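You operate a simulated robot arm through the tools that you are given. There is no shell and no other tool. Be economical: measure what you need, move in short steps, check, and stop when the job is done.

Carry out the task below with a simulated robot arm. There is one attempt and no reset: what you move stays moved.

## Task
Clean the glue dabber at the open cleaner tin and put both lids back.
Fine: press it on the cleaner till its foot turns pale, stand it in its cup; the lids of the tin and the blue glue pot; leave the other glue lids on. Set down upright: glue dabber.

The check looks at the end state, three seconds after you hand in, the way a careful person would. Anything else that was tipped, shoved, dropped, spilled or broken makes it a failure. Lids that push on must go on centred and level and be pressed home; caps that screw on are set level and turned clockwise until they are tight.

## Robot
A 6-joint arm with a fingered hand on a trunk, on a base that drives. Base frame: it is fixed to the floor where the robot stands at the start and does not move with it; the origin is under the middle of the robot, x ahead of it, y to its left, z up. Lengths are in m, angles in degrees, forces in N, time in s.
With the tool pointing down near the work surface it reaches from about 0.5 to 0.96 m from the robot's upright axis, wherever it stands. Its first joint turns from -166.0 to 166.0 degrees. Places, roughly: blue glue lid [0.7, -0.2, 0.9]; blue glue lid (6x6x3 cm) [0.7, -0.2, 0.9]; blue glue pot [0.6, -0.1, 0.9]; cleaner tin [0.8, -0.4, 0.9]; green glue lid [0.6, -0.3, 0.9]; green glue lid (6x6x3 cm) [0.6, -0.3, 0.9]; green glue pot [0.6, -0.3, 0.9]; orange glue lid [0.6, -0.2, 0.9]; orange glue lid (6x6x3 cm) [0.6, -0.2, 0.9]; orange glue pot [0.6, -0.2, 0.9]. Payload 5 kg.
The TCP is the grasp point between the finger pads, 0.043 m short of the fingertips. In the tool frame z runs along the fingers and y along their closing line. Largest opening 0.144 m; the body of the gripper starts 0.05 m behind the TCP. The gripper is a hand of 5 fingers: y runs from the thumb to the fingers, the wrist lies at [-0.021, -0.133, -0.233] in the tool frame, and closing takes about 1.5 s.
Orientation is that of the tool frame in the base frame, as a unit quaternion [x, y, z, w]. With the fingers straight down and the wrist toward the robot, the tool's x, y and z point along [0, 1, 0], [1, 0, 0] and [0, 0, -1] of the base frame.

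## Interface
- The arm moves only by the tool send_rows. Its argument "rows" is a list that holds one entry, the list of rows, each a list of 7 numbers: the shift along the base's x, y, z in units of 40 mm (1.0 is 40 mm), then the turn, a rotation vector about the base's x, y, z in units of 6 degrees (1.0 is 6 degrees), then the finger opening in m, from 0 to 0.144. In form: [[[tx, ty, tz, rx, ry, rz, claw], ...]]. A call has 1 to 8 rows; each row shifts and turns the commanded pose from where the row before left it. A call with a number of a shift or a turn outside -1 to 1 is refused whole. A row lasts 0.2 s, in which the tool goes at most 0.05 m and 8.6 degrees; a call with a longer step from one row to the next is refused whole, and so is a gripper value outside its range. Where a pose cannot be reached the arm comes as near as it can. A force on the tool above 40 N (or 10 N above the force at the start of the call, whichever is more), or a blocked arm, ends the call early, and 0.2 s more pass. Each finger travels about 0.072 m/s and halts on what it meets, pressing with about 29 N; the grip force reading is that of the motor and also rises with nothing between the fingers. The clock runs only during rows and for 0.2 s after the last one: add rows that do not move to give the fingers time. It gives the time, the measured TCP pose, the force on the tool (base axes), the opening and the grip force at its end, in the units of the frame above (readings bear some noise), with the torque about the TCP (base axes, N m) and any sound that the robot's microphone picked up.
- Cameras (640 x 400 px; columns grow to the right, rows downward): "scene" is now at [0.011, 0.1175, 1.5986]; the picture's right is [-0.45, -0.89, 0.00], its down [-0.56, 0.28, -0.78] and it looks along [0.69, -0.35, -0.63] (base axes); focal length 265 px, centre (320, 200). "wrist" rides on the gripper at [0.086, -0.109, -0.168] in the tool frame; the picture's right is [-0.80, 0.28, -0.53], its down [-0.54, -0.73, 0.42] and it looks along [-0.27, 0.63, 0.73] (tool axes); focal length 275 px, centre (320, 200). There is no depth. A picture from a camera that has moved, and an enlarged one, comes with that camera's place and axes in the base frame and with its lens. The place of the scene camera against the robot may be out by one fixed shift of up to 0.012 m in any direction.
- capture(camera): a new picture of that camera. The clock stands still meanwhile.
- slide_trunk(by): slides the trunk up (or, below 0, down) by that many m; the arm and the scene camera ride with it, the base frame stays. It gives what a move gives, with no picture.
- drive_base(legs): drives the robot by 1 to 6 legs, each [ahead, left, turn to the left] in m, m and degrees, along the robot's own axes; the way and the turn of a leg run together, so that a leg with both is an arc; at most 1.5 m and 180 degrees a leg. The arm and the cameras ride along, it lands a little off, and it stops where it bumps. It gives what a move gives.
- preshape(shape): the hand has 5 fingers and takes this shape, open, in about a second: jaw (thumb against the fingers, like two jaws); tri (thumb and two fingers); tip (a fingertip pinch); poke (one finger out to press); point (the index stretched); flat (the hand flat); cup (the hand cupped); fist (a fist). The gripper value then closes the fingers along that shape, each until it touches; the sizes above hold for jaw. It gives what a move gives, with no picture.
- turn_head(pan, tilt): turns the head with the scene camera to pan (to the left, within 155 degrees either way) and tilt (down, from -29 to 69), counted from straight ahead of the robot. It gives what a move gives.
- enlarge(camera, box): a new picture of the part [left, top, right, bottom] of that camera's present view, enlarged. The clock stands still meanwhile.
- hand_in(): hands the job in; it is judged then, once.

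Work in short steps. Places have to be worked out from the pictures, the camera data and where the tool is seen: move nearer, look again, correct. Check each grasp and each placing, and mend what went wrong. You have 120 turns and 82 pictures in all, those below and enlarged ones among them. Open the gripper and draw the arm clear of the work before you hand the job in, unless the task says otherwise; then end with one line.

The tools are called after "Emit:" by a JSON object that holds its "api" and its "payload". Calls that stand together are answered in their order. send_rows: Moves the arm, as the interface text tells. Its arguments: {"type":"object","properties":{"rows":{"type":"array"}},"required":["rows"]} The other tools are called the same way: slide_trunk (by) slides the trunk up or down; preshape (shape) gives the hand a shape; drive_base (legs) drives the base; turn_head (pan, tilt) turns the head that bears the scene camera; capture (camera) takes a picture; enlarge (camera, box) takes an enlarged picture of a part of a camera's view; hand_in () hands the job in.

At the start:

```text
clock: 0.0
position: [0.4459, -0.2199, 1.2161]
tcp_rot: [0.707, 0.707, 0.0, -0.001]
wrist_force: [0.6, 0.6, 0.6]
wrist_torque: [-0.01, 0.0, 0.0]
width: 0.1436
grip_force: 0.2
shape: jaw
trunk travel left (down, up): [-0.525, 0.065]
robot x, y, heading: [-0.0018, -0.0006, -0.1]
head pan, tilt: [-26.8, 39.1]
```

scene: 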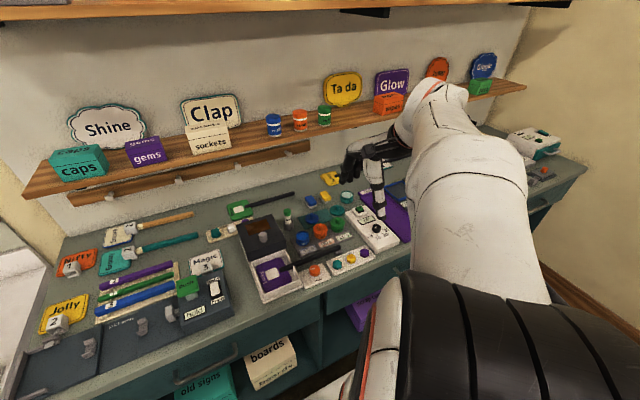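
wrist: 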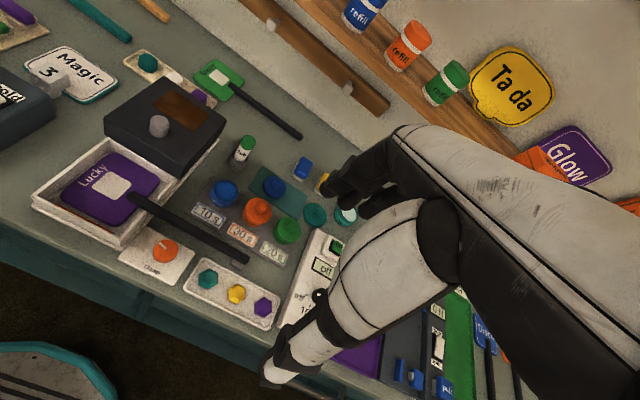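

The workspace is small in the view, so I take enlarged pictures of the glue area from both cameras.

Emit:
{"api": "enlarge", "payload": {"camera": "scene", "box": [230, 160, 410, 290]}}

Emit:
{"api": "enlarge", "payload": {"camera": "wrist", "box": [120, 120, 380, 320]}}

```text
3.08 times, centred on (320, 225) of scene
camera zoom: at [0.011, 0.1175, 1.5986], right [-0.45, -0.89, 0.0], down [-0.56, 0.28, -0.78], along [0.69, -0.35, -0.63], focal length 816 px, centre (320, 123)
```

zoom: 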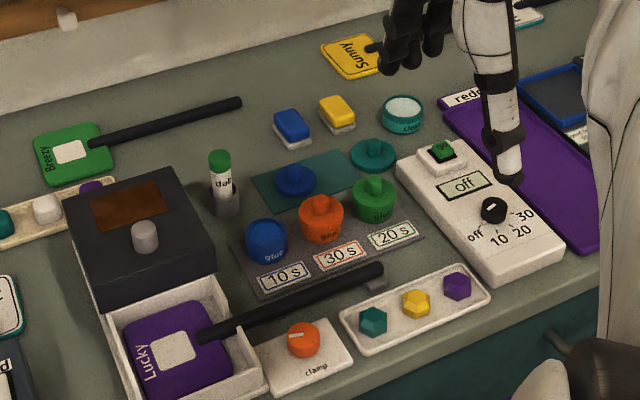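

```text
2.00 times, centred on (250, 220) of wrist
camera zoom: at [0.3367, -0.1344, 1.3838], right [0.28, -0.8, 0.53], down [-0.73, -0.54, -0.42], along [0.63, -0.27, -0.73], focal length 551 px, centre (460, 160)
```

zoom: 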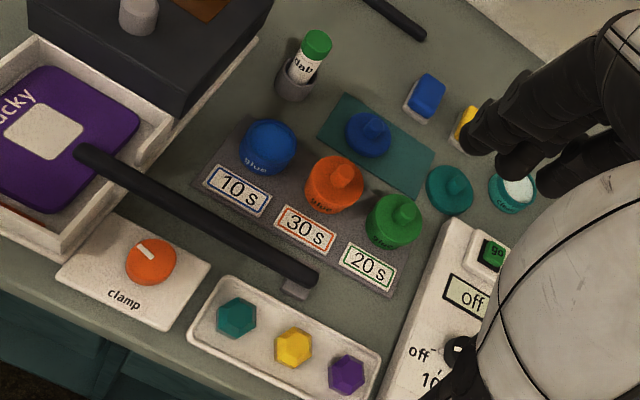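

The dabber (green cap) stands in a grey cup, the blue lid is on the teal mat, and the teal tin lid lies beside the open tin. I move the hand right and lower for a second wrist view to triangulate from.

Emit:
{"api": "send_rows", "payload": {"rows": [[[0.27, -0.65, -0.78, 0, 0, 0, 0.144], [0.27, -0.65, -0.78, 0, 0, 0, 0.144], [0.27, -0.65, -0.78, 0, 0, 0, 0.144], [0.27, -0.65, -0.78, 0, 0, 0, 0.144], [0.27, -0.65, -0.78, 0, 0, 0, 0.144]]]}}

Emit:
{"api": "capture", "payload": {"camera": "wrist"}}

Emit:
{"api": "capture", "payload": {"camera": "scene"}}

```text
clock: 1.2
position: [0.5002, -0.3518, 1.0583]
tcp_rot: [0.707, 0.707, -0.001, 0.0]
wrist_force: [-0.4, -0.6, -0.2]
wrist_torque: [0.01, 0.01, -0.01]
width: 0.1437
grip_force: 0.0
shape: jaw
trunk travel left (down, up): [-0.525, 0.065]
robot x, y, heading: [-0.0005, -0.0023, 0.0]
head pan, tilt: [-26.8, 39.1]
```

```text
77 pictures are left
camera wrist: at [0.3901, -0.2665, 1.2255], right [0.28, -0.8, 0.53], down [-0.73, -0.54, -0.42], along [0.63, -0.27, -0.73], focal length 275 px, centre (320, 200)
```

wrist: 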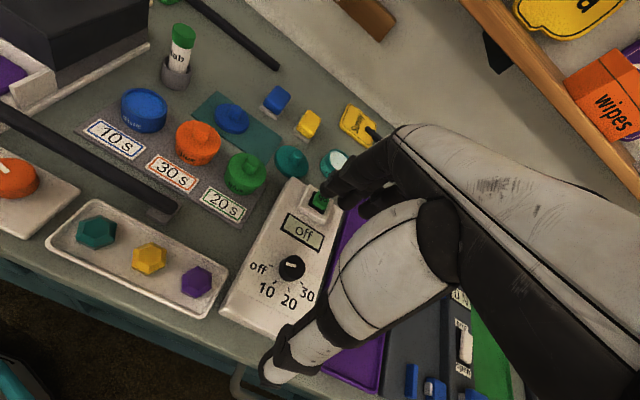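

```text
76 pictures are left
camera scene: at [0.0114, 0.1169, 1.5987], right [-0.45, -0.89, 0.0], down [-0.56, 0.28, -0.78], along [0.69, -0.35, -0.63], focal length 265 px, centre (320, 200)
```

scene: 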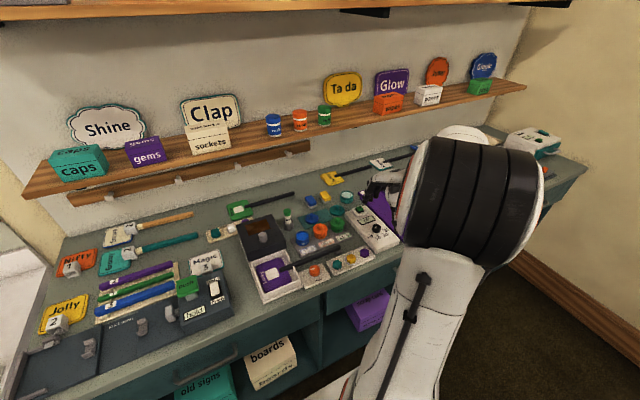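

I enlarge the wrist view to read points precisely.

Emit:
{"api": "enlarge", "payload": {"camera": "wrist", "box": [100, 10, 360, 230]}}

Emit:
{"api": "enlarge", "payload": {"camera": "wrist", "box": [140, 10, 260, 90]}}

```text
1.82 times, centred on (230, 120) of wrist
camera zoom: at [0.3901, -0.2665, 1.2255], right [0.28, -0.8, 0.53], down [-0.73, -0.54, -0.42], along [0.63, -0.27, -0.73], focal length 500 px, centre (484, 346)
```

zoom: 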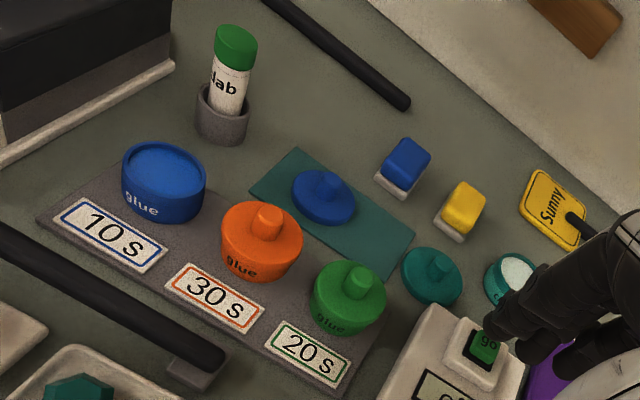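

```text
5.00 times, centred on (200, 50) of wrist
camera zoom: at [0.3901, -0.2665, 1.2255], right [0.28, -0.8, 0.53], down [-0.73, -0.54, -0.42], along [0.63, -0.27, -0.73], focal length 1376 px, centre (920, 950)
```

zoom: 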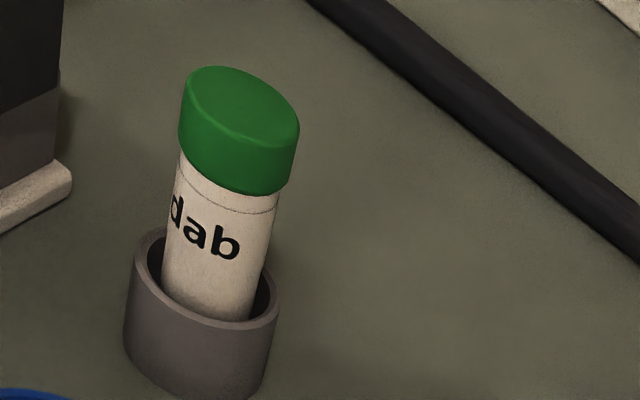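

From two wrist views: dabber axis ≈ (0.719, -0.105) with cap top z≈0.971 and cup rim ≈0.905; blue lid ≈ (0.714, -0.197). I move over the dabber at a safe height with the hand half closed.

Emit:
{"api": "send_rows", "payload": {"rows": [[[0.684, 0.77, 0.06, 0, 0, 0, 0.144], [0.684, 0.77, 0.06, 0, 0, 0, 0.13], [0.684, 0.77, 0.06, 0, 0, 0, 0.12], [0.684, 0.77, 0.06, 0, 0, 0, 0.11], [0.684, 0.77, 0.06, 0, 0, 0, 0.1], [0.684, 0.77, 0.06, 0, 0, 0, 0.09], [0.684, 0.77, 0.06, 0, 0, 0, 0.09], [0.684, 0.77, 0.06, 0, 0, 0, 0.09]]]}}

Emit:
{"api": "capture", "payload": {"camera": "wrist"}}

Emit:
{"api": "enlarge", "payload": {"camera": "scene", "box": [230, 160, 410, 280]}}

```text
clock: 3.0
position: [0.7203, -0.101, 1.0791]
tcp_rot: [0.707, 0.708, 0.0, -0.001]
wrist_force: [0.0, 0.4, -0.2]
wrist_torque: [0.02, 0.03, -0.02]
width: 0.0905
grip_force: 0.1
shape: jaw
trunk travel left (down, up): [-0.525, 0.065]
robot x, y, heading: [-0.0031, -0.0042, -0.1]
head pan, tilt: [-26.8, 39.1]
```

```text
73 pictures are left
camera wrist: at [0.6109, -0.0162, 1.2469], right [0.28, -0.8, 0.53], down [-0.73, -0.54, -0.42], along [0.63, -0.27, -0.73], focal length 275 px, centre (320, 200)
```

wrist: 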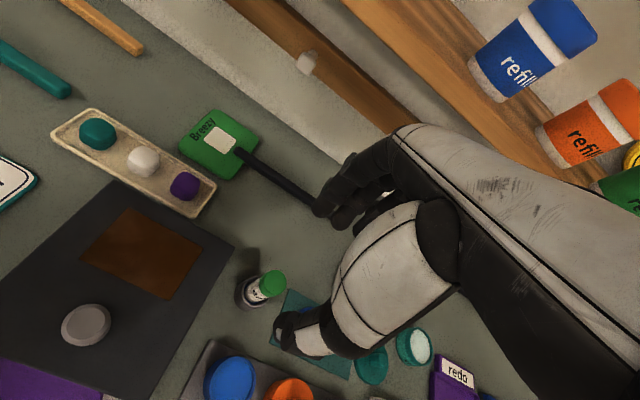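

```text
3.33 times, centred on (320, 220) of scene
camera zoom: at [0.0115, 0.1178, 1.5985], right [-0.45, -0.89, 0.0], down [-0.56, 0.28, -0.78], along [0.69, -0.35, -0.63], focal length 884 px, centre (320, 133)
```

zoom: 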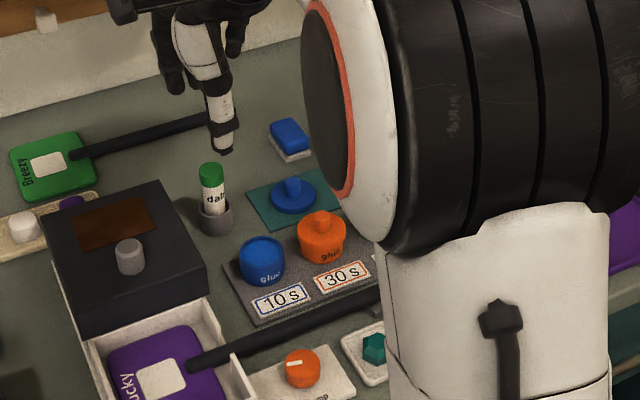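

The hand is well placed above the cap; V3 puts the cap at about (0.716, -0.103). I narrow the fingers and descend to z≈0.958.

Emit:
{"api": "send_rows", "payload": {"rows": [[[-0.08, -0.06, 0, 0, 0, 0, 0.064], [0, 0, 0, 0, 0, 0, 0.064], [0, 0, -0.75, 0, 0, 0, 0.064], [0, 0, -0.75, 0, 0, 0, 0.064], [0, 0, -0.5, 0, 0, 0, 0.064]]]}}

Emit:
{"api": "capture", "payload": {"camera": "wrist"}}

Emit:
{"api": "enlarge", "payload": {"camera": "scene", "box": [250, 160, 370, 250]}}

```text
clock: 4.2
position: [0.7156, -0.1059, 1.0009]
tcp_rot: [0.707, 0.707, 0.0, 0.0]
wrist_force: [0.2, 0.8, 0.5]
wrist_torque: [-0.01, 0.02, 0.01]
width: 0.0644
grip_force: 0.2
shape: jaw
trunk travel left (down, up): [-0.525, 0.065]
robot x, y, heading: [-0.0006, -0.0044, -0.1]
head pan, tilt: [-26.8, 39.1]
```

```text
71 pictures are left
camera wrist: at [0.6065, -0.0214, 1.168], right [0.28, -0.8, 0.53], down [-0.73, -0.54, -0.42], along [0.63, -0.27, -0.73], focal length 275 px, centre (320, 200)
```

wrist: 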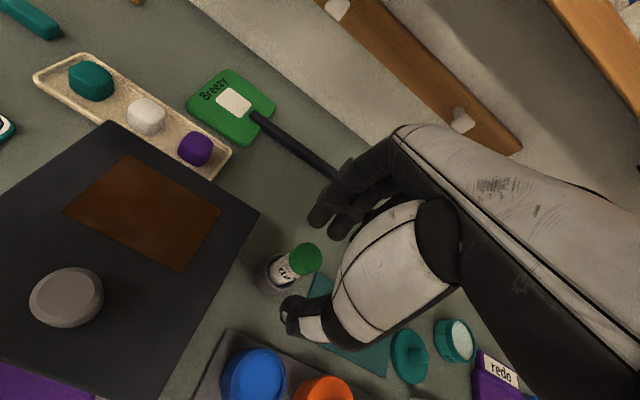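

```text
4.44 times, centred on (310, 205) of scene
camera zoom: at [0.0113, 0.1175, 1.5986], right [-0.45, -0.89, 0.0], down [-0.56, 0.28, -0.78], along [0.69, -0.35, -0.63], focal length 1179 px, centre (364, 178)
```

zoom: 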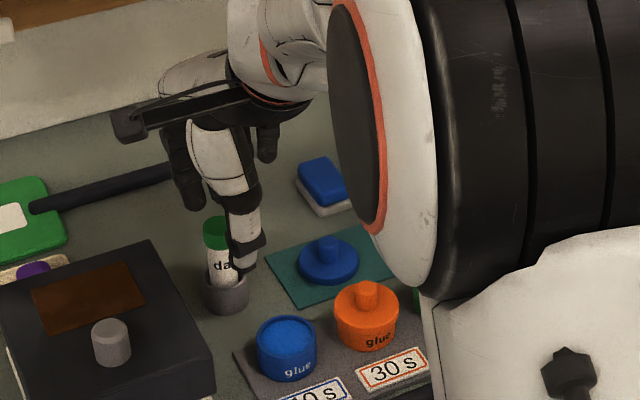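

Alignment is fine; I descend the last 43 mm with a tiny y correction and check force.

Emit:
{"api": "send_rows", "payload": {"rows": [[[0, 0.08, -0.5, 0, 0, 0, 0.064], [0, 0, -0.55, 0, 0, 0, 0.064], [0, 0, 0, 0, 0, 0, 0.064]]]}}

Emit:
{"api": "capture", "payload": {"camera": "wrist"}}

```text
clock: 5.0
position: [0.7161, -0.1019, 0.9576]
tcp_rot: [0.707, 0.707, 0.0, 0.0]
wrist_force: [0.2, 0.4, -0.2]
wrist_torque: [-0.01, 0.01, -0.05]
width: 0.0644
grip_force: 0.1
shape: jaw
trunk travel left (down, up): [-0.525, 0.065]
robot x, y, heading: [0.0028, 0.0004, -0.1]
head pan, tilt: [-26.8, 39.1]
```

```text
69 pictures are left
camera wrist: at [0.607, -0.0173, 1.1253], right [0.28, -0.8, 0.53], down [-0.73, -0.54, -0.42], along [0.63, -0.27, -0.73], focal length 275 px, centre (320, 200)
```

wrist: 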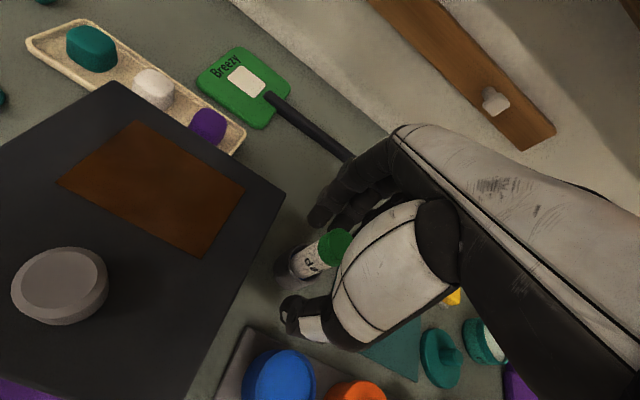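

The dabber is between thumb and fingers; I close.

Emit:
{"api": "send_rows", "payload": {"rows": [[[0, 0, 0, 0, 0, 0, 0.03], [0, 0, 0, 0, 0, 0, 0.015], [0, 0, 0, 0, 0, 0, 0.01], [0, 0, 0, 0, 0, 0, 0.01], [0, 0, 0, 0, 0, 0, 0.01]]]}}

Emit:
{"api": "capture", "payload": {"camera": "wrist"}}

```text
clock: 6.2
position: [0.7171, -0.1016, 0.9574]
tcp_rot: [0.707, 0.707, 0.0, 0.0]
wrist_force: [0.3, 0.4, 0.3]
wrist_torque: [0.03, -0.03, 0.02]
width: 0.0144
grip_force: 29.0
shape: jaw
trunk travel left (down, up): [-0.525, 0.065]
robot x, y, heading: [0.0021, 0.0014, -0.2]
head pan, tilt: [-26.8, 39.1]
```

```text
68 pictures are left
camera wrist: at [0.6069, -0.0172, 1.1254], right [0.28, -0.8, 0.53], down [-0.73, -0.54, -0.42], along [0.63, -0.27, -0.73], focal length 275 px, centre (320, 200)
```

wrist: 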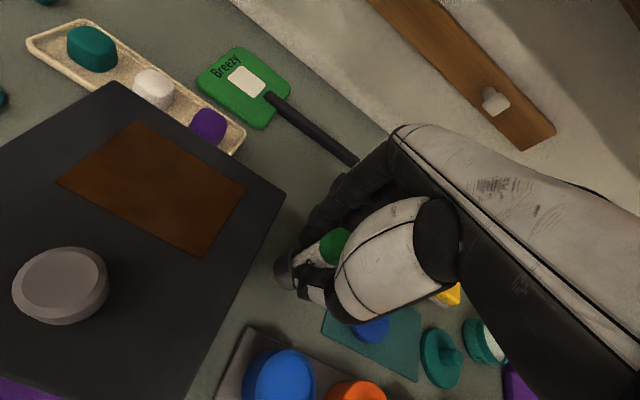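

Closed on something (0.0144, 29 N). I lift 40 mm and check the dabber is held.

Emit:
{"api": "send_rows", "payload": {"rows": [[[0, 0, 0.4, 0, 0, 0, 0.01], [0, 0, 0.6, 0, 0, 0, 0.01], [0, 0, 0.6, 0, 0, 0, 0.01]]]}}

Emit:
{"api": "enlarge", "payload": {"camera": "scene", "box": [250, 160, 370, 250]}}

Emit:
{"api": "enlarge", "payload": {"camera": "wrist", "box": [240, 180, 400, 320]}}

```text
clock: 7.0
position: [0.7175, -0.1018, 1.0212]
tcp_rot: [0.707, 0.707, -0.001, 0.001]
wrist_force: [0.1, 0.3, -1.1]
wrist_torque: [0.0, 0.02, 0.0]
width: 0.0141
grip_force: 29.4
shape: jaw
trunk travel left (down, up): [-0.525, 0.065]
robot x, y, heading: [0.002, 0.0006, -0.1]
head pan, tilt: [-26.8, 39.1]
```

```text
4.44 times, centred on (310, 205) of scene
camera zoom: at [0.011, 0.1175, 1.5986], right [-0.45, -0.89, 0.0], down [-0.56, 0.28, -0.78], along [0.69, -0.35, -0.63], focal length 1179 px, centre (364, 178)
```

zoom: 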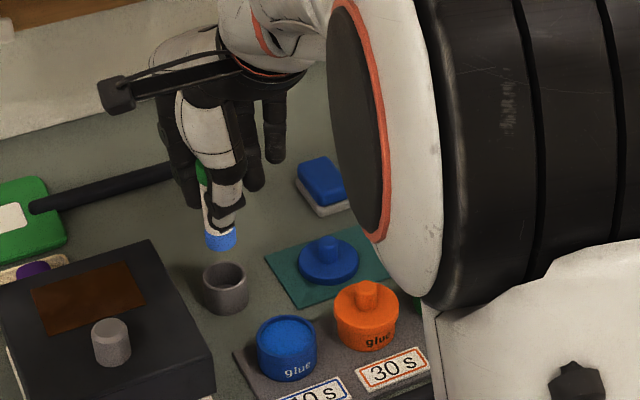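

```text
2.86 times, centred on (320, 250) of wrist
camera zoom: at [0.6089, -0.0174, 1.1897], right [0.28, -0.8, 0.53], down [-0.73, -0.54, -0.42], along [0.63, -0.27, -0.73], focal length 786 px, centre (320, 57)
```

zoom: 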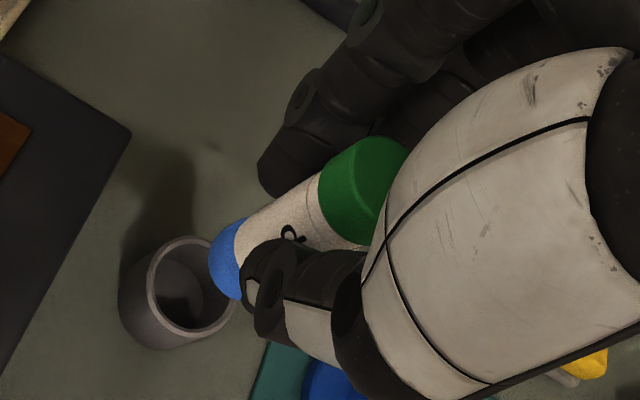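

The dabber is held upright with a blue (gluey) foot about 0.088 m below the TCP; the cup is empty. The tin's pad resolves to (0.767, -0.402, ~0.90). I carry it over.

Emit:
{"api": "send_rows", "payload": {"rows": [[[0, 0, 0.5, 0, 0, 0, 0.01], [0.152, -0.93, 0.06, 0, 0, 0, 0.01], [0.152, -0.93, 0.06, 0, 0, 0, 0.01], [0.152, -0.93, 0.06, 0, 0, 0, 0.01], [0.152, -0.93, 0.06, 0, 0, 0, 0.01], [0.152, -0.93, 0.06, 0, 0, 0, 0.01], [0.152, -0.93, 0.06, 0, 0, 0, 0.01], [0.152, -0.93, 0.06, 0, 0, 0, 0.01]]]}}

Emit:
{"api": "send_rows", "payload": {"rows": [[[0.152, -0.93, 0, 0, 0, 0, 0.01], [0, 0, 0, 0, 0, 0, 0.01]]]}}

Emit:
{"api": "enlarge", "payload": {"camera": "wrist", "box": [220, 180, 400, 320]}}

Emit:
{"api": "enlarge", "payload": {"camera": "scene", "box": [280, 150, 400, 240]}}

```text
clock: 8.8
position: [0.7578, -0.3643, 1.0583]
tcp_rot: [0.707, 0.707, -0.001, -0.001]
wrist_force: [0.3, -0.2, 0.1]
wrist_torque: [0.0, -0.01, 0.0]
width: 0.0143
grip_force: 28.9
shape: jaw
trunk travel left (down, up): [-0.525, 0.065]
robot x, y, heading: [-0.0018, 0.0004, -0.0]
head pan, tilt: [-26.8, 39.1]
```

```text
clock: 9.4
position: [0.7641, -0.3996, 1.057]
tcp_rot: [0.707, 0.707, 0.0, 0.0]
wrist_force: [0.0, 0.0, -0.4]
wrist_torque: [0.07, -0.02, 0.0]
width: 0.0143
grip_force: 28.9
shape: jaw
trunk travel left (down, up): [-0.525, 0.065]
robot x, y, heading: [-0.003, 0.001, 0.1]
head pan, tilt: [-26.8, 39.1]
```

```text
2.86 times, centred on (310, 250) of wrist
camera zoom: at [0.6546, -0.3152, 1.2248], right [0.28, -0.8, 0.53], down [-0.73, -0.54, -0.42], along [0.63, -0.27, -0.73], focal length 786 px, centre (349, 57)
```

zoom: 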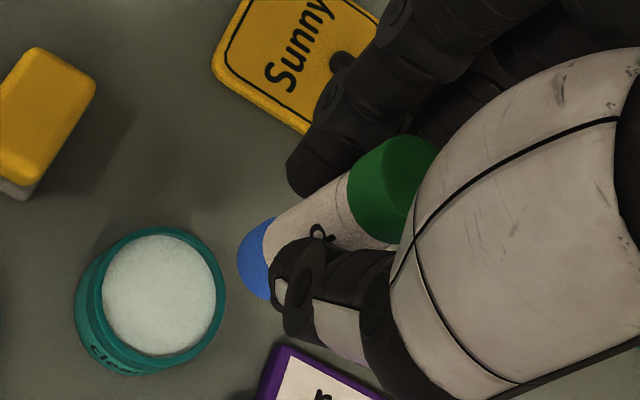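

```text
4.44 times, centred on (340, 195) of scene
camera zoom: at [0.0112, 0.1171, 1.5987], right [-0.45, -0.89, 0.0], down [-0.56, 0.28, -0.78], along [0.69, -0.35, -0.63], focal length 1179 px, centre (231, 222)
```

zoom: 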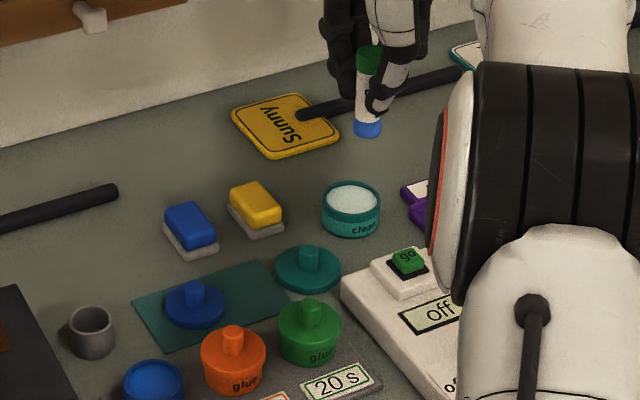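

Pad refined to ≈(0.765, -0.395, 0.905); foot is at (0.765, -0.402, 0.969). I shift y +7 mm and descend 45 mm, then look.

Emit:
{"api": "send_rows", "payload": {"rows": [[[0, 0.17, -0.3, 0, 0, 0, 0.01], [0, 0, -0.5, 0, 0, 0, 0.01], [0, 0, -0.35, 0, 0, 0, 0.01], [0, 0, 0, 0, 0, 0, 0.01]]]}}

Emit:
{"api": "enlarge", "payload": {"camera": "wrist", "box": [220, 180, 400, 320]}}

Emit:
{"api": "enlarge", "payload": {"camera": "scene", "box": [280, 150, 400, 240]}}

```text
clock: 10.4
position: [0.7657, -0.3938, 1.0109]
tcp_rot: [0.707, 0.707, 0.0, 0.0]
wrist_force: [-0.3, 0.2, -0.5]
wrist_torque: [0.01, 0.03, -0.01]
width: 0.0141
grip_force: 29.5
shape: jaw
trunk travel left (down, up): [-0.525, 0.065]
robot x, y, heading: [0.0026, 0.0012, 0.1]
head pan, tilt: [-26.8, 39.1]
```

```text
2.86 times, centred on (310, 250) of wrist
camera zoom: at [0.656, -0.3077, 1.1782], right [0.28, -0.8, 0.53], down [-0.73, -0.54, -0.42], along [0.63, -0.27, -0.73], focal length 786 px, centre (349, 57)
```

zoom: 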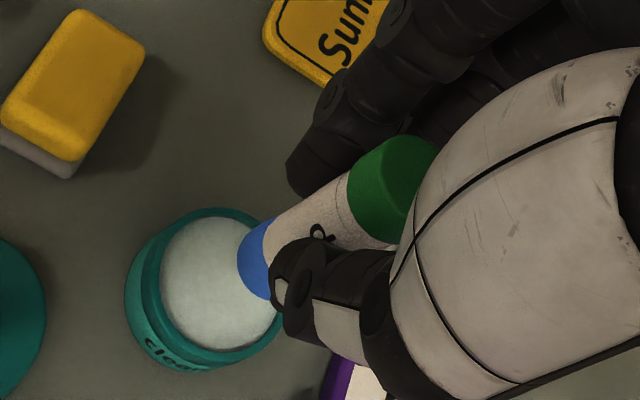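

```text
4.44 times, centred on (340, 195) of scene
camera zoom: at [0.0112, 0.1174, 1.5986], right [-0.45, -0.89, 0.0], down [-0.56, 0.28, -0.78], along [0.69, -0.35, -0.63], focal length 1179 px, centre (231, 222)
```

zoom: 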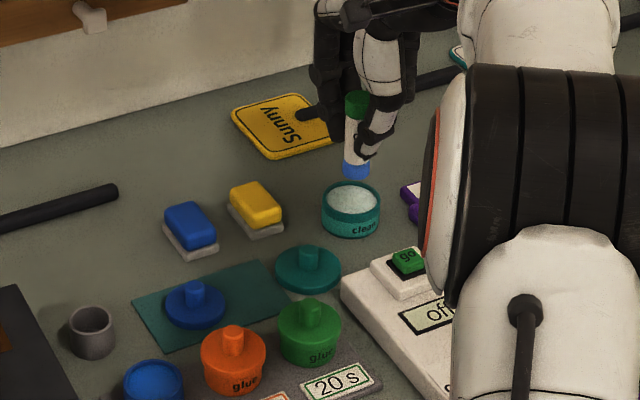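

Foot is about 20 mm above the pad, slightly right of centre. I nudge y +3 mm and go down in small steps until contact force shows.

Emit:
{"api": "send_rows", "payload": {"rows": [[[0, 0.08, -0.2, 0, 0, 0, 0.01], [0, 0, -0.15, 0, 0, 0, 0.01], [0, 0, 0, 0, 0, 0, 0.01]]]}}

Emit:
{"api": "send_rows", "payload": {"rows": [[[0, 0, -0.06, 0, 0, 0, 0.01], [0, 0, -0.06, 0, 0, 0, 0.01], [0, 0, 0, 0, 0, 0, 0.01]]]}}

Emit:
{"api": "enlarge", "payload": {"camera": "scene", "box": [310, 155, 380, 215]}}

```text
clock: 11.2
position: [0.7654, -0.3897, 0.9961]
tcp_rot: [0.707, 0.707, 0.0, 0.0]
wrist_force: [-0.2, 0.4, -0.7]
wrist_torque: [0.03, 0.04, 0.0]
width: 0.0145
grip_force: 29.3
shape: jaw
trunk travel left (down, up): [-0.525, 0.065]
robot x, y, heading: [-0.0007, 0.0006, -0.0]
head pan, tilt: [-26.8, 39.1]
```

```text
clock: 12.0
position: [0.7648, -0.3901, 0.9909]
tcp_rot: [0.707, 0.707, -0.001, 0.0]
wrist_force: [0.1, 0.5, 0.2]
wrist_torque: [-0.03, 0.0, 0.0]
width: 0.0146
grip_force: 29.9
shape: jaw
trunk travel left (down, up): [-0.525, 0.065]
robot x, y, heading: [0.0016, 0.0016, 0.1]
head pan, tilt: [-26.8, 39.1]
```

```text
6.67 times, centred on (345, 185) of scene
camera zoom: at [0.0112, 0.1174, 1.5986], right [-0.45, -0.89, 0.0], down [-0.56, 0.28, -0.78], along [0.69, -0.35, -0.63], focal length 1768 px, centre (153, 300)
```

zoom: 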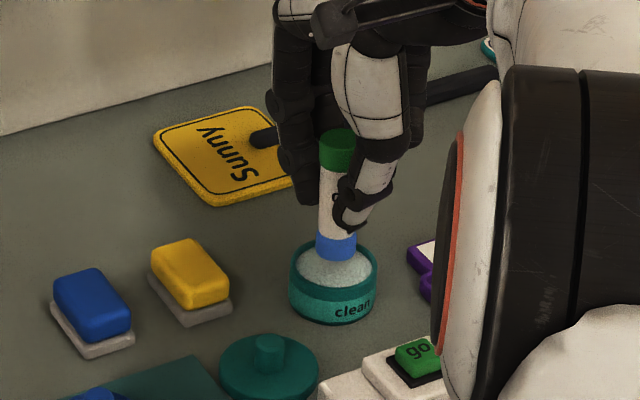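

The foot is nearly on the pad centre; I continue down slowly.

Emit:
{"api": "send_rows", "payload": {"rows": [[[0, 0, -0.06, 0, 0, 0, 0.01], [0, 0, -0.06, 0, 0, 0, 0.01], [0, 0, 0, 0, 0, 0, 0.01]]]}}

Emit:
{"api": "send_rows", "payload": {"rows": [[[0, 0, -0.06, 0, 0, 0, 0.01], [0, 0, 0, 0, 0, 0, 0.01]]]}}

```text
clock: 12.8
position: [0.7659, -0.3897, 0.9886]
tcp_rot: [0.707, 0.707, 0.0, 0.0]
wrist_force: [0.4, -0.5, -0.1]
wrist_torque: [0.01, -0.02, 0.01]
width: 0.0142
grip_force: 29.2
shape: jaw
trunk travel left (down, up): [-0.525, 0.065]
robot x, y, heading: [-0.0019, 0.0002, -0.3]
head pan, tilt: [-26.8, 39.1]
```

```text
clock: 13.4
position: [0.7666, -0.3891, 0.9856]
tcp_rot: [0.707, 0.707, 0.0, 0.0]
wrist_force: [0.1, 0.3, -0.3]
wrist_torque: [-0.01, 0.0, 0.0]
width: 0.0145
grip_force: 28.8
shape: jaw
trunk travel left (down, up): [-0.525, 0.065]
robot x, y, heading: [-0.0015, 0.001, -0.1]
head pan, tilt: [-26.8, 39.1]
```

No contact yet; continuing in 2 mm steps.

Emit:
{"api": "send_rows", "payload": {"rows": [[[0, 0, -0.06, 0, 0, 0, 0.01], [0, 0, -0.06, 0, 0, 0, 0.01], [0, 0, 0, 0, 0, 0, 0.01]]]}}

Emit:
{"api": "enlarge", "payload": {"camera": "scene", "box": [310, 155, 380, 215]}}

```text
clock: 14.2
position: [0.7661, -0.3882, 0.9797]
tcp_rot: [0.707, 0.707, 0.0, 0.0]
wrist_force: [-0.3, 0.4, 0.0]
wrist_torque: [0.02, -0.01, 0.01]
width: 0.0145
grip_force: 29.1
shape: jaw
trunk travel left (down, up): [-0.525, 0.065]
robot x, y, heading: [0.0004, -0.0002, -0.1]
head pan, tilt: [-26.8, 39.1]
```

```text
6.67 times, centred on (345, 185) of scene
camera zoom: at [0.0112, 0.1174, 1.5986], right [-0.45, -0.89, 0.0], down [-0.56, 0.28, -0.78], along [0.69, -0.35, -0.63], focal length 1768 px, centre (153, 300)
```

zoom: 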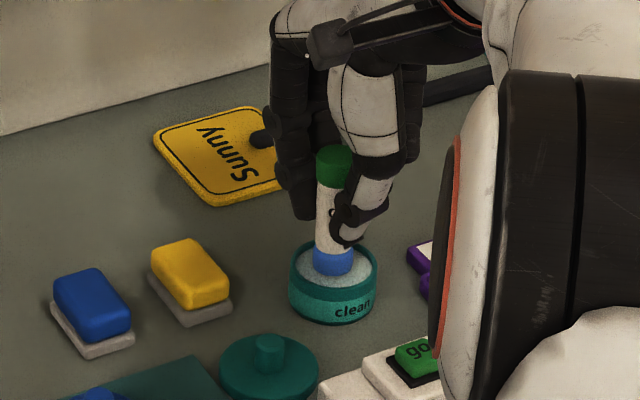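

Still no force; continue down.

Emit:
{"api": "send_rows", "payload": {"rows": [[[0, 0, -0.06, 0, 0, 0, 0.01], [0, 0, -0.06, 0, 0, 0, 0.01], [0, 0, 0, 0, 0, 0, 0.01]]]}}

Emit:
{"api": "send_rows", "payload": {"rows": [[[0, 0, -0.06, 0, 0, 0, 0.01], [0, 0, 0, 0, 0, 0, 0.01], [0, 0, 0, 0, 0, 0, 0.01]]]}}

```text
clock: 15.0
position: [0.7638, -0.3891, 0.9776]
tcp_rot: [0.708, 0.707, 0.001, 0.002]
wrist_force: [-3.9, 1.8, 16.0]
wrist_torque: [-0.01, -0.04, 0.02]
width: 0.0147
grip_force: 28.7
shape: jaw
trunk travel left (down, up): [-0.525, 0.065]
robot x, y, heading: [-0.0009, -0.0006, 0.1]
head pan, tilt: [-26.8, 39.1]
```

```text
clock: 15.8
position: [0.7625, -0.3896, 0.9774]
tcp_rot: [0.708, 0.707, 0.002, 0.002]
wrist_force: [-2.4, 0.4, 27.3]
wrist_torque: [-0.08, -0.08, -0.02]
width: 0.0157
grip_force: 29.6
shape: jaw
trunk travel left (down, up): [-0.525, 0.065]
robot x, y, heading: [0.0013, 0.0004, -0.2]
head pan, tilt: [-26.8, 39.1]
```

Contact with 27 N upward. I hold briefly and look at the foot.

Emit:
{"api": "send_rows", "payload": {"rows": [[[0, 0, 0, 0, 0, 0, 0.01], [0, 0, 0, 0, 0, 0, 0.01], [0, 0, 0, 0, 0, 0, 0.01], [0, 0, 0, 0, 0, 0, 0.01]]]}}

Emit:
{"api": "enlarge", "payload": {"camera": "scene", "box": [310, 155, 380, 215]}}

```text
clock: 16.8
position: [0.7642, -0.3885, 0.9769]
tcp_rot: [0.707, 0.707, 0.0, 0.001]
wrist_force: [-0.5, 0.2, 29.4]
wrist_torque: [-0.05, -0.11, -0.01]
width: 0.0159
grip_force: 29.4
shape: jaw
trunk travel left (down, up): [-0.525, 0.065]
robot x, y, heading: [-0.0005, 0.0006, -0.0]
head pan, tilt: [-26.8, 39.1]
```

```text
6.67 times, centred on (345, 185) of scene
camera zoom: at [0.0084, 0.1188, 1.5986], right [-0.45, -0.89, 0.0], down [-0.56, 0.28, -0.78], along [0.69, -0.35, -0.63], focal length 1768 px, centre (153, 300)
```

zoom: 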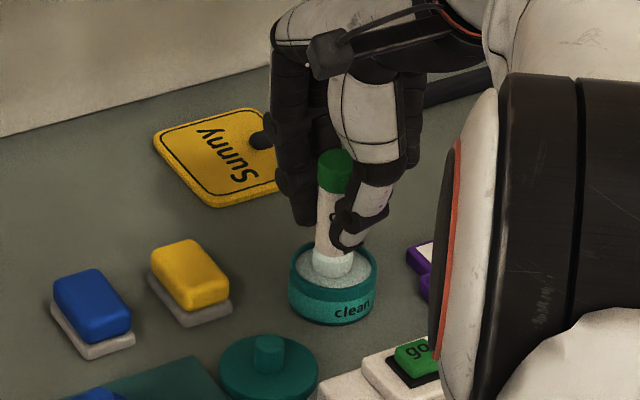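

The foot has turned pale. I lift straight up and inspect.

Emit:
{"api": "send_rows", "payload": {"rows": [[[0, 0, 0.3, 0, 0, 0, 0.01], [0, 0, 0.6, 0, 0, 0, 0.01], [0, 0, 0.7, 0, 0, 0, 0.01], [0, 0, 0.5, 0, 0, 0, 0.01], [0, 0, 0, 0, 0, 0, 0.01]]]}}

Emit:
{"api": "enlarge", "payload": {"camera": "wrist", "box": [220, 180, 400, 320]}}

Emit:
{"api": "enlarge", "payload": {"camera": "scene", "box": [280, 140, 400, 230]}}

```text
clock: 18.0
position: [0.7646, -0.3903, 1.0569]
tcp_rot: [0.707, 0.707, 0.0, -0.001]
wrist_force: [0.3, -0.2, -0.6]
wrist_torque: [0.02, 0.0, -0.01]
width: 0.0155
grip_force: 29.0
shape: jaw
trunk travel left (down, up): [-0.525, 0.065]
robot x, y, heading: [0.0005, -0.002, 0.2]
head pan, tilt: [-26.8, 39.1]
```

```text
2.86 times, centred on (310, 250) of wrist
camera zoom: at [0.655, -0.305, 1.2245], right [0.28, -0.8, 0.53], down [-0.73, -0.54, -0.42], along [0.63, -0.27, -0.73], focal length 786 px, centre (349, 57)
```

zoom: 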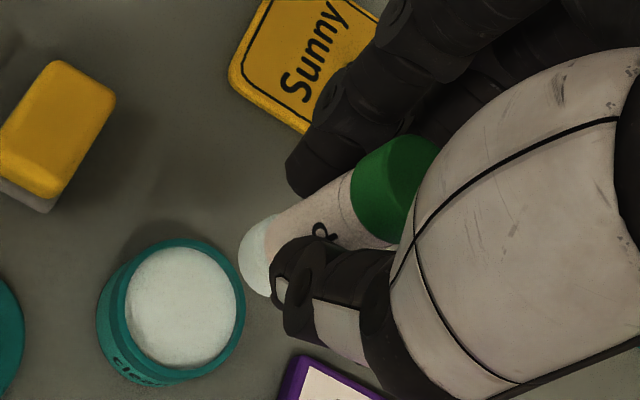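

```text
4.44 times, centred on (340, 185) of scene
camera zoom: at [0.0111, 0.1174, 1.5986], right [-0.45, -0.89, 0.0], down [-0.56, 0.28, -0.78], along [0.69, -0.35, -0.63], focal length 1179 px, centre (231, 267)
```

zoom: 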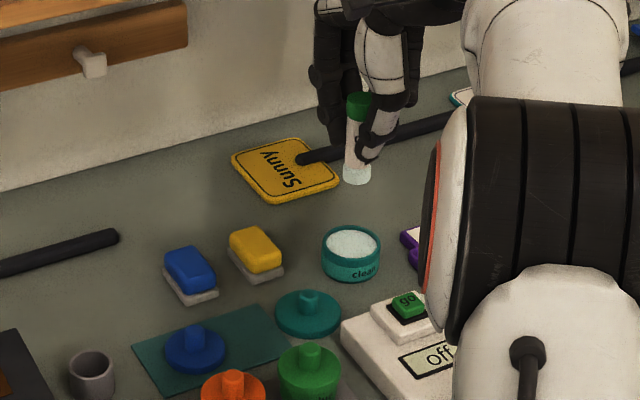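

Foot pale, dabber unchanged in the hand. I carry it back over the cup at the same height.

Emit:
{"api": "send_rows", "payload": {"rows": [[[-0.147, 0.9, 0, 0, 0, 0, 0.01], [-0.147, 0.9, 0, 0, 0, 0, 0.01], [-0.147, 0.9, 0, 0, 0, 0, 0.01], [-0.147, 0.9, 0, 0, 0, 0, 0.01], [-0.147, 0.9, 0, 0, 0, 0, 0.01], [-0.147, 0.9, 0, 0, 0, 0, 0.01], [-0.147, 0.9, 0, 0, 0, 0, 0.01], [-0.147, 0.9, 0, 0, 0, 0, 0.01]]]}}

Emit:
{"api": "send_rows", "payload": {"rows": [[[0, 0, 0, 0, 0, 0, 0.01], [0, 0, 0, 0, 0, 0, 0.01]]]}}

Emit:
{"api": "enlarge", "payload": {"camera": "wrist", "box": [220, 180, 400, 320]}}

Emit:
{"api": "enlarge", "payload": {"camera": "scene", "box": [250, 160, 350, 230]}}

```text
clock: 19.8
position: [0.7166, -0.1005, 1.0596]
tcp_rot: [0.708, 0.707, 0.0, 0.001]
wrist_force: [0.2, 0.0, -0.6]
wrist_torque: [0.0, 0.01, 0.03]
width: 0.0151
grip_force: 29.5
shape: jaw
trunk travel left (down, up): [-0.525, 0.065]
robot x, y, heading: [-0.0, -0.0013, -0.2]
head pan, tilt: [-26.8, 39.1]
```

```text
clock: 20.4
position: [0.7163, -0.1023, 1.0602]
tcp_rot: [0.707, 0.707, 0.0, 0.0]
wrist_force: [-0.3, -0.1, 0.3]
wrist_torque: [0.0, -0.01, 0.0]
width: 0.0153
grip_force: 28.7
shape: jaw
trunk travel left (down, up): [-0.525, 0.065]
robot x, y, heading: [-0.0004, -0.0028, 0.1]
head pan, tilt: [-26.8, 39.1]
```

```text
2.86 times, centred on (310, 250) of wrist
camera zoom: at [0.608, -0.0174, 1.2273], right [0.28, -0.8, 0.53], down [-0.73, -0.54, -0.42], along [0.63, -0.27, -0.73], focal length 786 px, centre (349, 57)
```

zoom: 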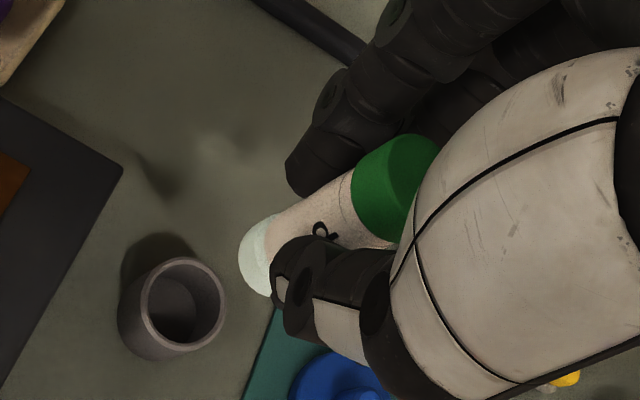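

```text
5.71 times, centred on (300, 195) of scene
camera zoom: at [0.0111, 0.1176, 1.5986], right [-0.45, -0.89, 0.0], down [-0.56, 0.28, -0.78], along [0.69, -0.35, -0.63], focal length 1516 px, centre (434, 229)
```

zoom: 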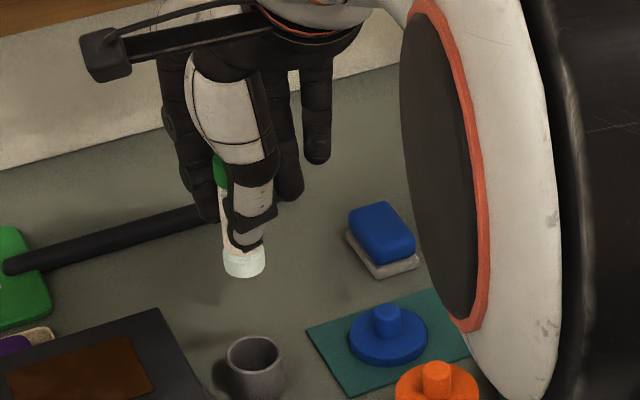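

Cup rim at (0.7215, -0.107) and the foot at (0.722, -0.106): aligned. I descend 50 mm and check again.

Emit:
{"api": "send_rows", "payload": {"rows": [[[0, 0, -0.5, 0, 0, 0, 0.01], [0, 0, -0.5, 0, 0, 0, 0.01], [0, 0, -0.25, 0, 0, 0, 0.01], [0, 0, 0, 0, 0, 0, 0.01]]]}}

Emit:
{"api": "enlarge", "payload": {"camera": "wrist", "box": [220, 180, 400, 320]}}

Emit:
{"api": "enlarge", "payload": {"camera": "scene", "box": [250, 160, 350, 230]}}

```text
clock: 21.4
position: [0.7188, -0.1027, 1.0085]
tcp_rot: [0.707, 0.707, 0.0, 0.0]
wrist_force: [0.2, 0.0, -0.1]
wrist_torque: [0.02, 0.0, 0.0]
width: 0.0151
grip_force: 28.5
shape: jaw
trunk travel left (down, up): [-0.525, 0.065]
robot x, y, heading: [-0.0005, 0.0017, -0.1]
head pan, tilt: [-26.8, 39.1]
```

```text
2.86 times, centred on (310, 250) of wrist
camera zoom: at [0.6089, -0.017, 1.1749], right [0.28, -0.8, 0.53], down [-0.73, -0.54, -0.42], along [0.63, -0.27, -0.73], focal length 786 px, centre (349, 57)
```

zoom: 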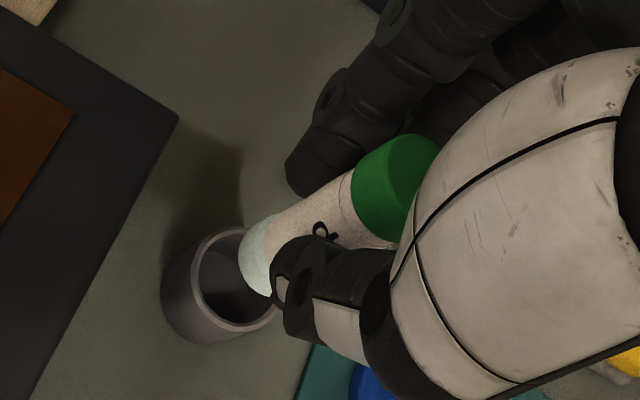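

```text
5.71 times, centred on (300, 195) of scene
camera zoom: at [0.0112, 0.1175, 1.5986], right [-0.45, -0.89, 0.0], down [-0.56, 0.28, -0.78], along [0.69, -0.35, -0.63], focal length 1516 px, centre (434, 229)
```

zoom: 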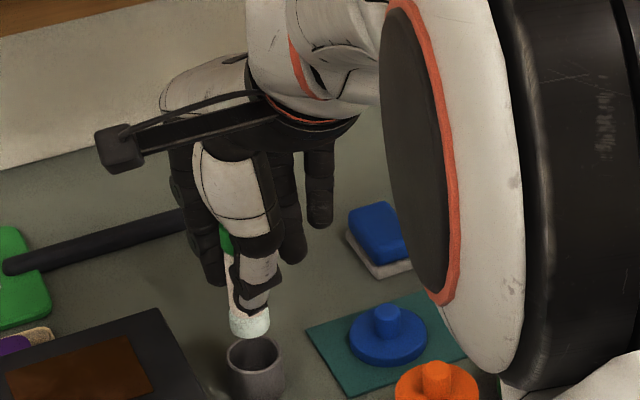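

Alignment is good to ~2 mm; I nudge by 1 mm and lower slowly into the cup.

Emit:
{"api": "send_rows", "payload": {"rows": [[[-0.04, -0.03, -0.25, 0, 0, 0, 0.01], [0, 0, -0.2, 0, 0, 0, 0.01], [0, 0, -0.2, 0, 0, 0, 0.01], [0, 0, 0, 0, 0, 0, 0.01]]]}}

Emit:
{"api": "enlarge", "payload": {"camera": "scene", "box": [250, 160, 350, 230]}}

Emit:
{"api": "enlarge", "payload": {"camera": "wrist", "box": [220, 180, 400, 320]}}

```text
clock: 22.4
position: [0.7176, -0.1035, 0.9822]
tcp_rot: [0.708, 0.707, 0.0, 0.0]
wrist_force: [0.3, -0.9, -1.3]
wrist_torque: [-0.07, 0.01, -0.02]
width: 0.0151
grip_force: 29.3
shape: jaw
trunk travel left (down, up): [-0.525, 0.065]
robot x, y, heading: [-0.0067, 0.0007, -0.0]
head pan, tilt: [-26.8, 39.1]
```

```text
5.71 times, centred on (300, 195) of scene
camera zoom: at [0.0112, 0.1174, 1.5986], right [-0.45, -0.89, 0.0], down [-0.56, 0.28, -0.78], along [0.69, -0.35, -0.63], focal length 1516 px, centre (434, 229)
```

zoom: 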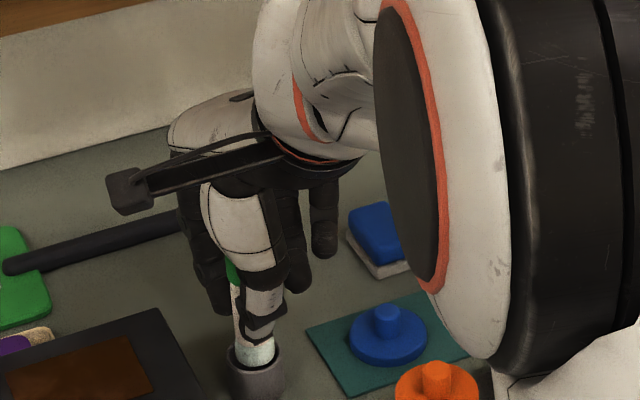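

```text
2.86 times, centred on (310, 250) of wrist
camera zoom: at [0.6082, -0.0185, 1.1495], right [0.28, -0.8, 0.53], down [-0.73, -0.54, -0.42], along [0.63, -0.27, -0.73], focal length 786 px, centre (349, 57)
```

zoom: 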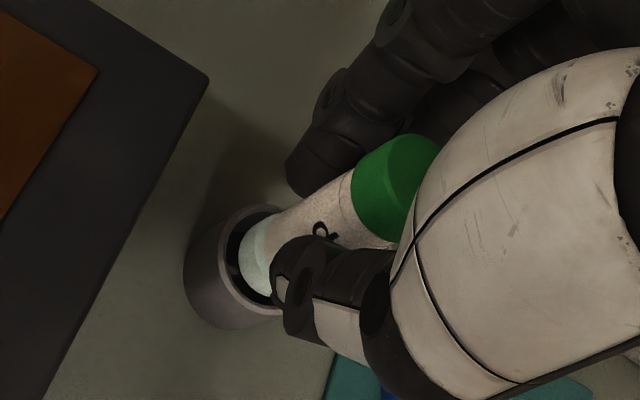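

The foot is inside the cup mouth without contact. I lower the remaining ~23 mm gently.

Emit:
{"api": "send_rows", "payload": {"rows": [[[0, 0, -0.2, 0, 0, 0, 0.01], [0, 0, -0.2, 0, 0, 0, 0.01], [0, 0, -0.1, 0, 0, 0, 0.01], [0, 0, -0.05, 0, 0, 0, 0.01], [0, 0, 0, 0, 0, 0, 0.01]]]}}

Emit:
{"api": "enlarge", "payload": {"camera": "scene", "box": [250, 160, 350, 230]}}

```text
clock: 23.6
position: [0.717, -0.1038, 0.9607]
tcp_rot: [0.707, 0.707, 0.0, 0.0]
wrist_force: [-0.1, 0.6, -0.1]
wrist_torque: [-0.01, 0.01, 0.01]
width: 0.0149
grip_force: 28.8
shape: jaw
trunk travel left (down, up): [-0.525, 0.065]
robot x, y, heading: [-0.0011, -0.0008, -0.3]
head pan, tilt: [-26.8, 39.1]
```

```text
5.71 times, centred on (300, 195) of scene
camera zoom: at [0.0112, 0.1175, 1.5986], right [-0.45, -0.89, 0.0], down [-0.56, 0.28, -0.78], along [0.69, -0.35, -0.63], focal length 1516 px, centre (434, 229)
```

zoom: 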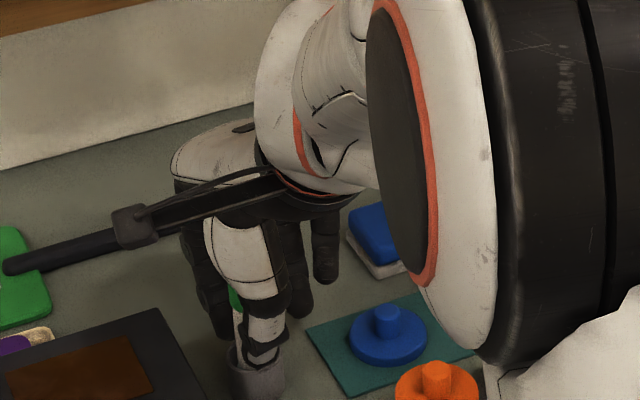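

About 3 mm remain. I lower further watching force.

Emit:
{"api": "send_rows", "payload": {"rows": [[[0, 0, -0.05, 0, 0, 0, 0.01], [0, 0, -0.04, 0, 0, 0, 0.01], [0, 0, 0, 0, 0, 0, 0.01]]]}}

```text
clock: 24.4
position: [0.7154, -0.1037, 0.9576]
tcp_rot: [0.707, 0.707, -0.001, 0.0]
wrist_force: [-0.3, 1.0, 0.2]
wrist_torque: [-0.02, 0.0, -0.01]
width: 0.015
grip_force: 29.1
shape: jaw
trunk travel left (down, up): [-0.525, 0.065]
robot x, y, heading: [-0.0004, 0.0002, -0.0]
head pan, tilt: [-26.8, 39.1]
```

At the original grasp height; I open the fingers gradually to 0.064.

Emit:
{"api": "send_rows", "payload": {"rows": [[[0, 0, 0, 0, 0, 0, 0.025], [0, 0, 0, 0, 0, 0, 0.04], [0, 0, 0, 0, 0, 0, 0.055], [0, 0, 0, 0, 0, 0, 0.064], [0, 0, 0, 0, 0, 0, 0.064]]]}}

Emit:
{"api": "capture", "payload": {"camera": "wrist"}}

```text
clock: 25.6
position: [0.7163, -0.1047, 0.9583]
tcp_rot: [0.707, 0.707, 0.0, 0.0]
wrist_force: [0.2, 0.3, 0.3]
wrist_torque: [0.0, -0.01, -0.03]
width: 0.0635
grip_force: 0.0
shape: jaw
trunk travel left (down, up): [-0.525, 0.065]
robot x, y, heading: [-0.0024, 0.003, 0.0]
head pan, tilt: [-26.8, 39.1]
```

```text
49 pictures are left
camera wrist: at [0.6064, -0.0187, 1.1246], right [0.28, -0.8, 0.53], down [-0.73, -0.54, -0.42], along [0.63, -0.27, -0.73], focal length 275 px, centre (320, 200)
```

wrist: 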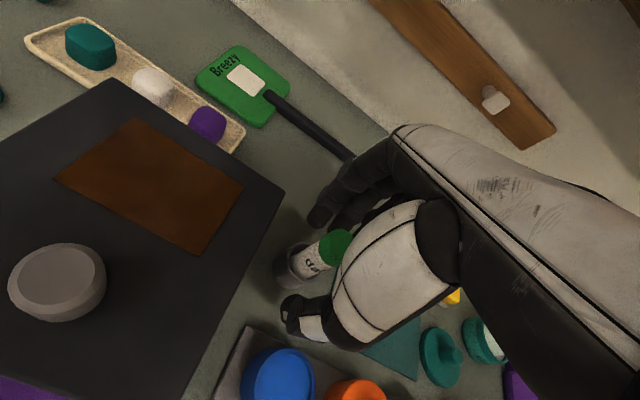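

The dabber stands in its cup. I raise clear, then move over toward the tin lid ≈(0.720, -0.320).

Emit:
{"api": "send_rows", "payload": {"rows": [[[0, 0, 0.8, 0, 0, 0, 0.064], [0, 0, 0.9, 0, 0, 0, 0.064], [0, 0, 0.9, 0, 0, 0, 0.064], [0.01, -0.9, 0, 0, 0, 0, 0.064], [0.01, -0.9, 0, 0, 0, 0, 0.064], [0.01, -0.9, 0, 0, 0, 0, 0.064], [0.01, -0.9, 0, 0, 0, 0, 0.064], [0.01, -0.9, 0, 0, 0, 0, 0.064]]]}}

Emit:
{"api": "preshape", "payload": {"shape": "tip"}}

Emit:
{"api": "capture", "payload": {"camera": "wrist"}}

Emit:
{"api": "enlarge", "payload": {"camera": "scene", "box": [250, 130, 400, 250]}}

```text
clock: 27.4
position: [0.7194, -0.285, 1.06]
tcp_rot: [0.707, 0.707, -0.001, 0.0]
wrist_force: [-0.1, 0.2, 1.0]
wrist_torque: [0.01, -0.02, 0.0]
width: 0.0636
grip_force: 0.0
shape: jaw
trunk travel left (down, up): [-0.525, 0.065]
robot x, y, heading: [0.0012, -0.0005, -0.1]
head pan, tilt: [-26.8, 39.1]
```

```text
clock: 28.3
position: [0.721, -0.2845, 1.0603]
tcp_rot: [0.707, 0.707, 0.0, 0.0]
wrist_force: [-0.4, -0.2, -1.0]
wrist_torque: [0.03, -0.01, -0.01]
width: 0.1437
grip_force: 0.1
shape: tip
trunk travel left (down, up): [-0.525, 0.065]
robot x, y, heading: [-0.0015, 0.0031, -0.0]
head pan, tilt: [-26.8, 39.1]
```

```text
48 pictures are left
camera wrist: at [0.6107, -0.1998, 1.2282], right [0.28, -0.8, 0.53], down [-0.73, -0.54, -0.42], along [0.63, -0.27, -0.73], focal length 275 px, centre (320, 200)
```

wrist: 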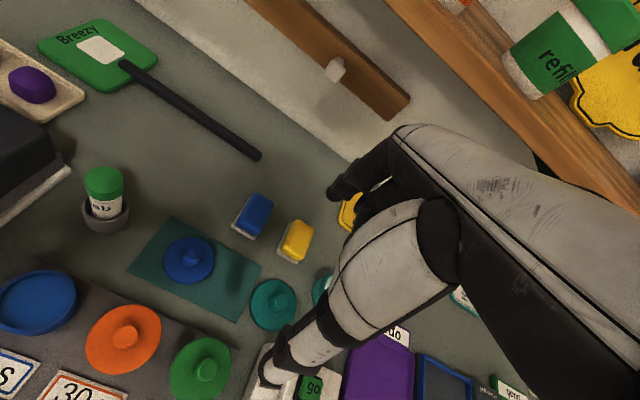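

```text
3.33 times, centred on (325, 190) of scene
camera zoom: at [0.0111, 0.1174, 1.5986], right [-0.45, -0.89, 0.0], down [-0.56, 0.28, -0.78], along [0.69, -0.35, -0.63], focal length 884 px, centre (303, 233)
```

zoom: 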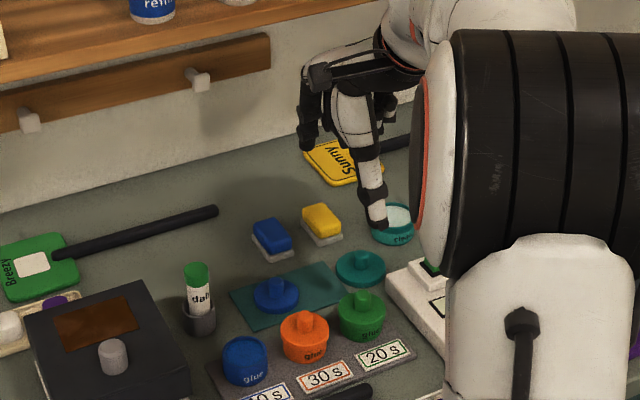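

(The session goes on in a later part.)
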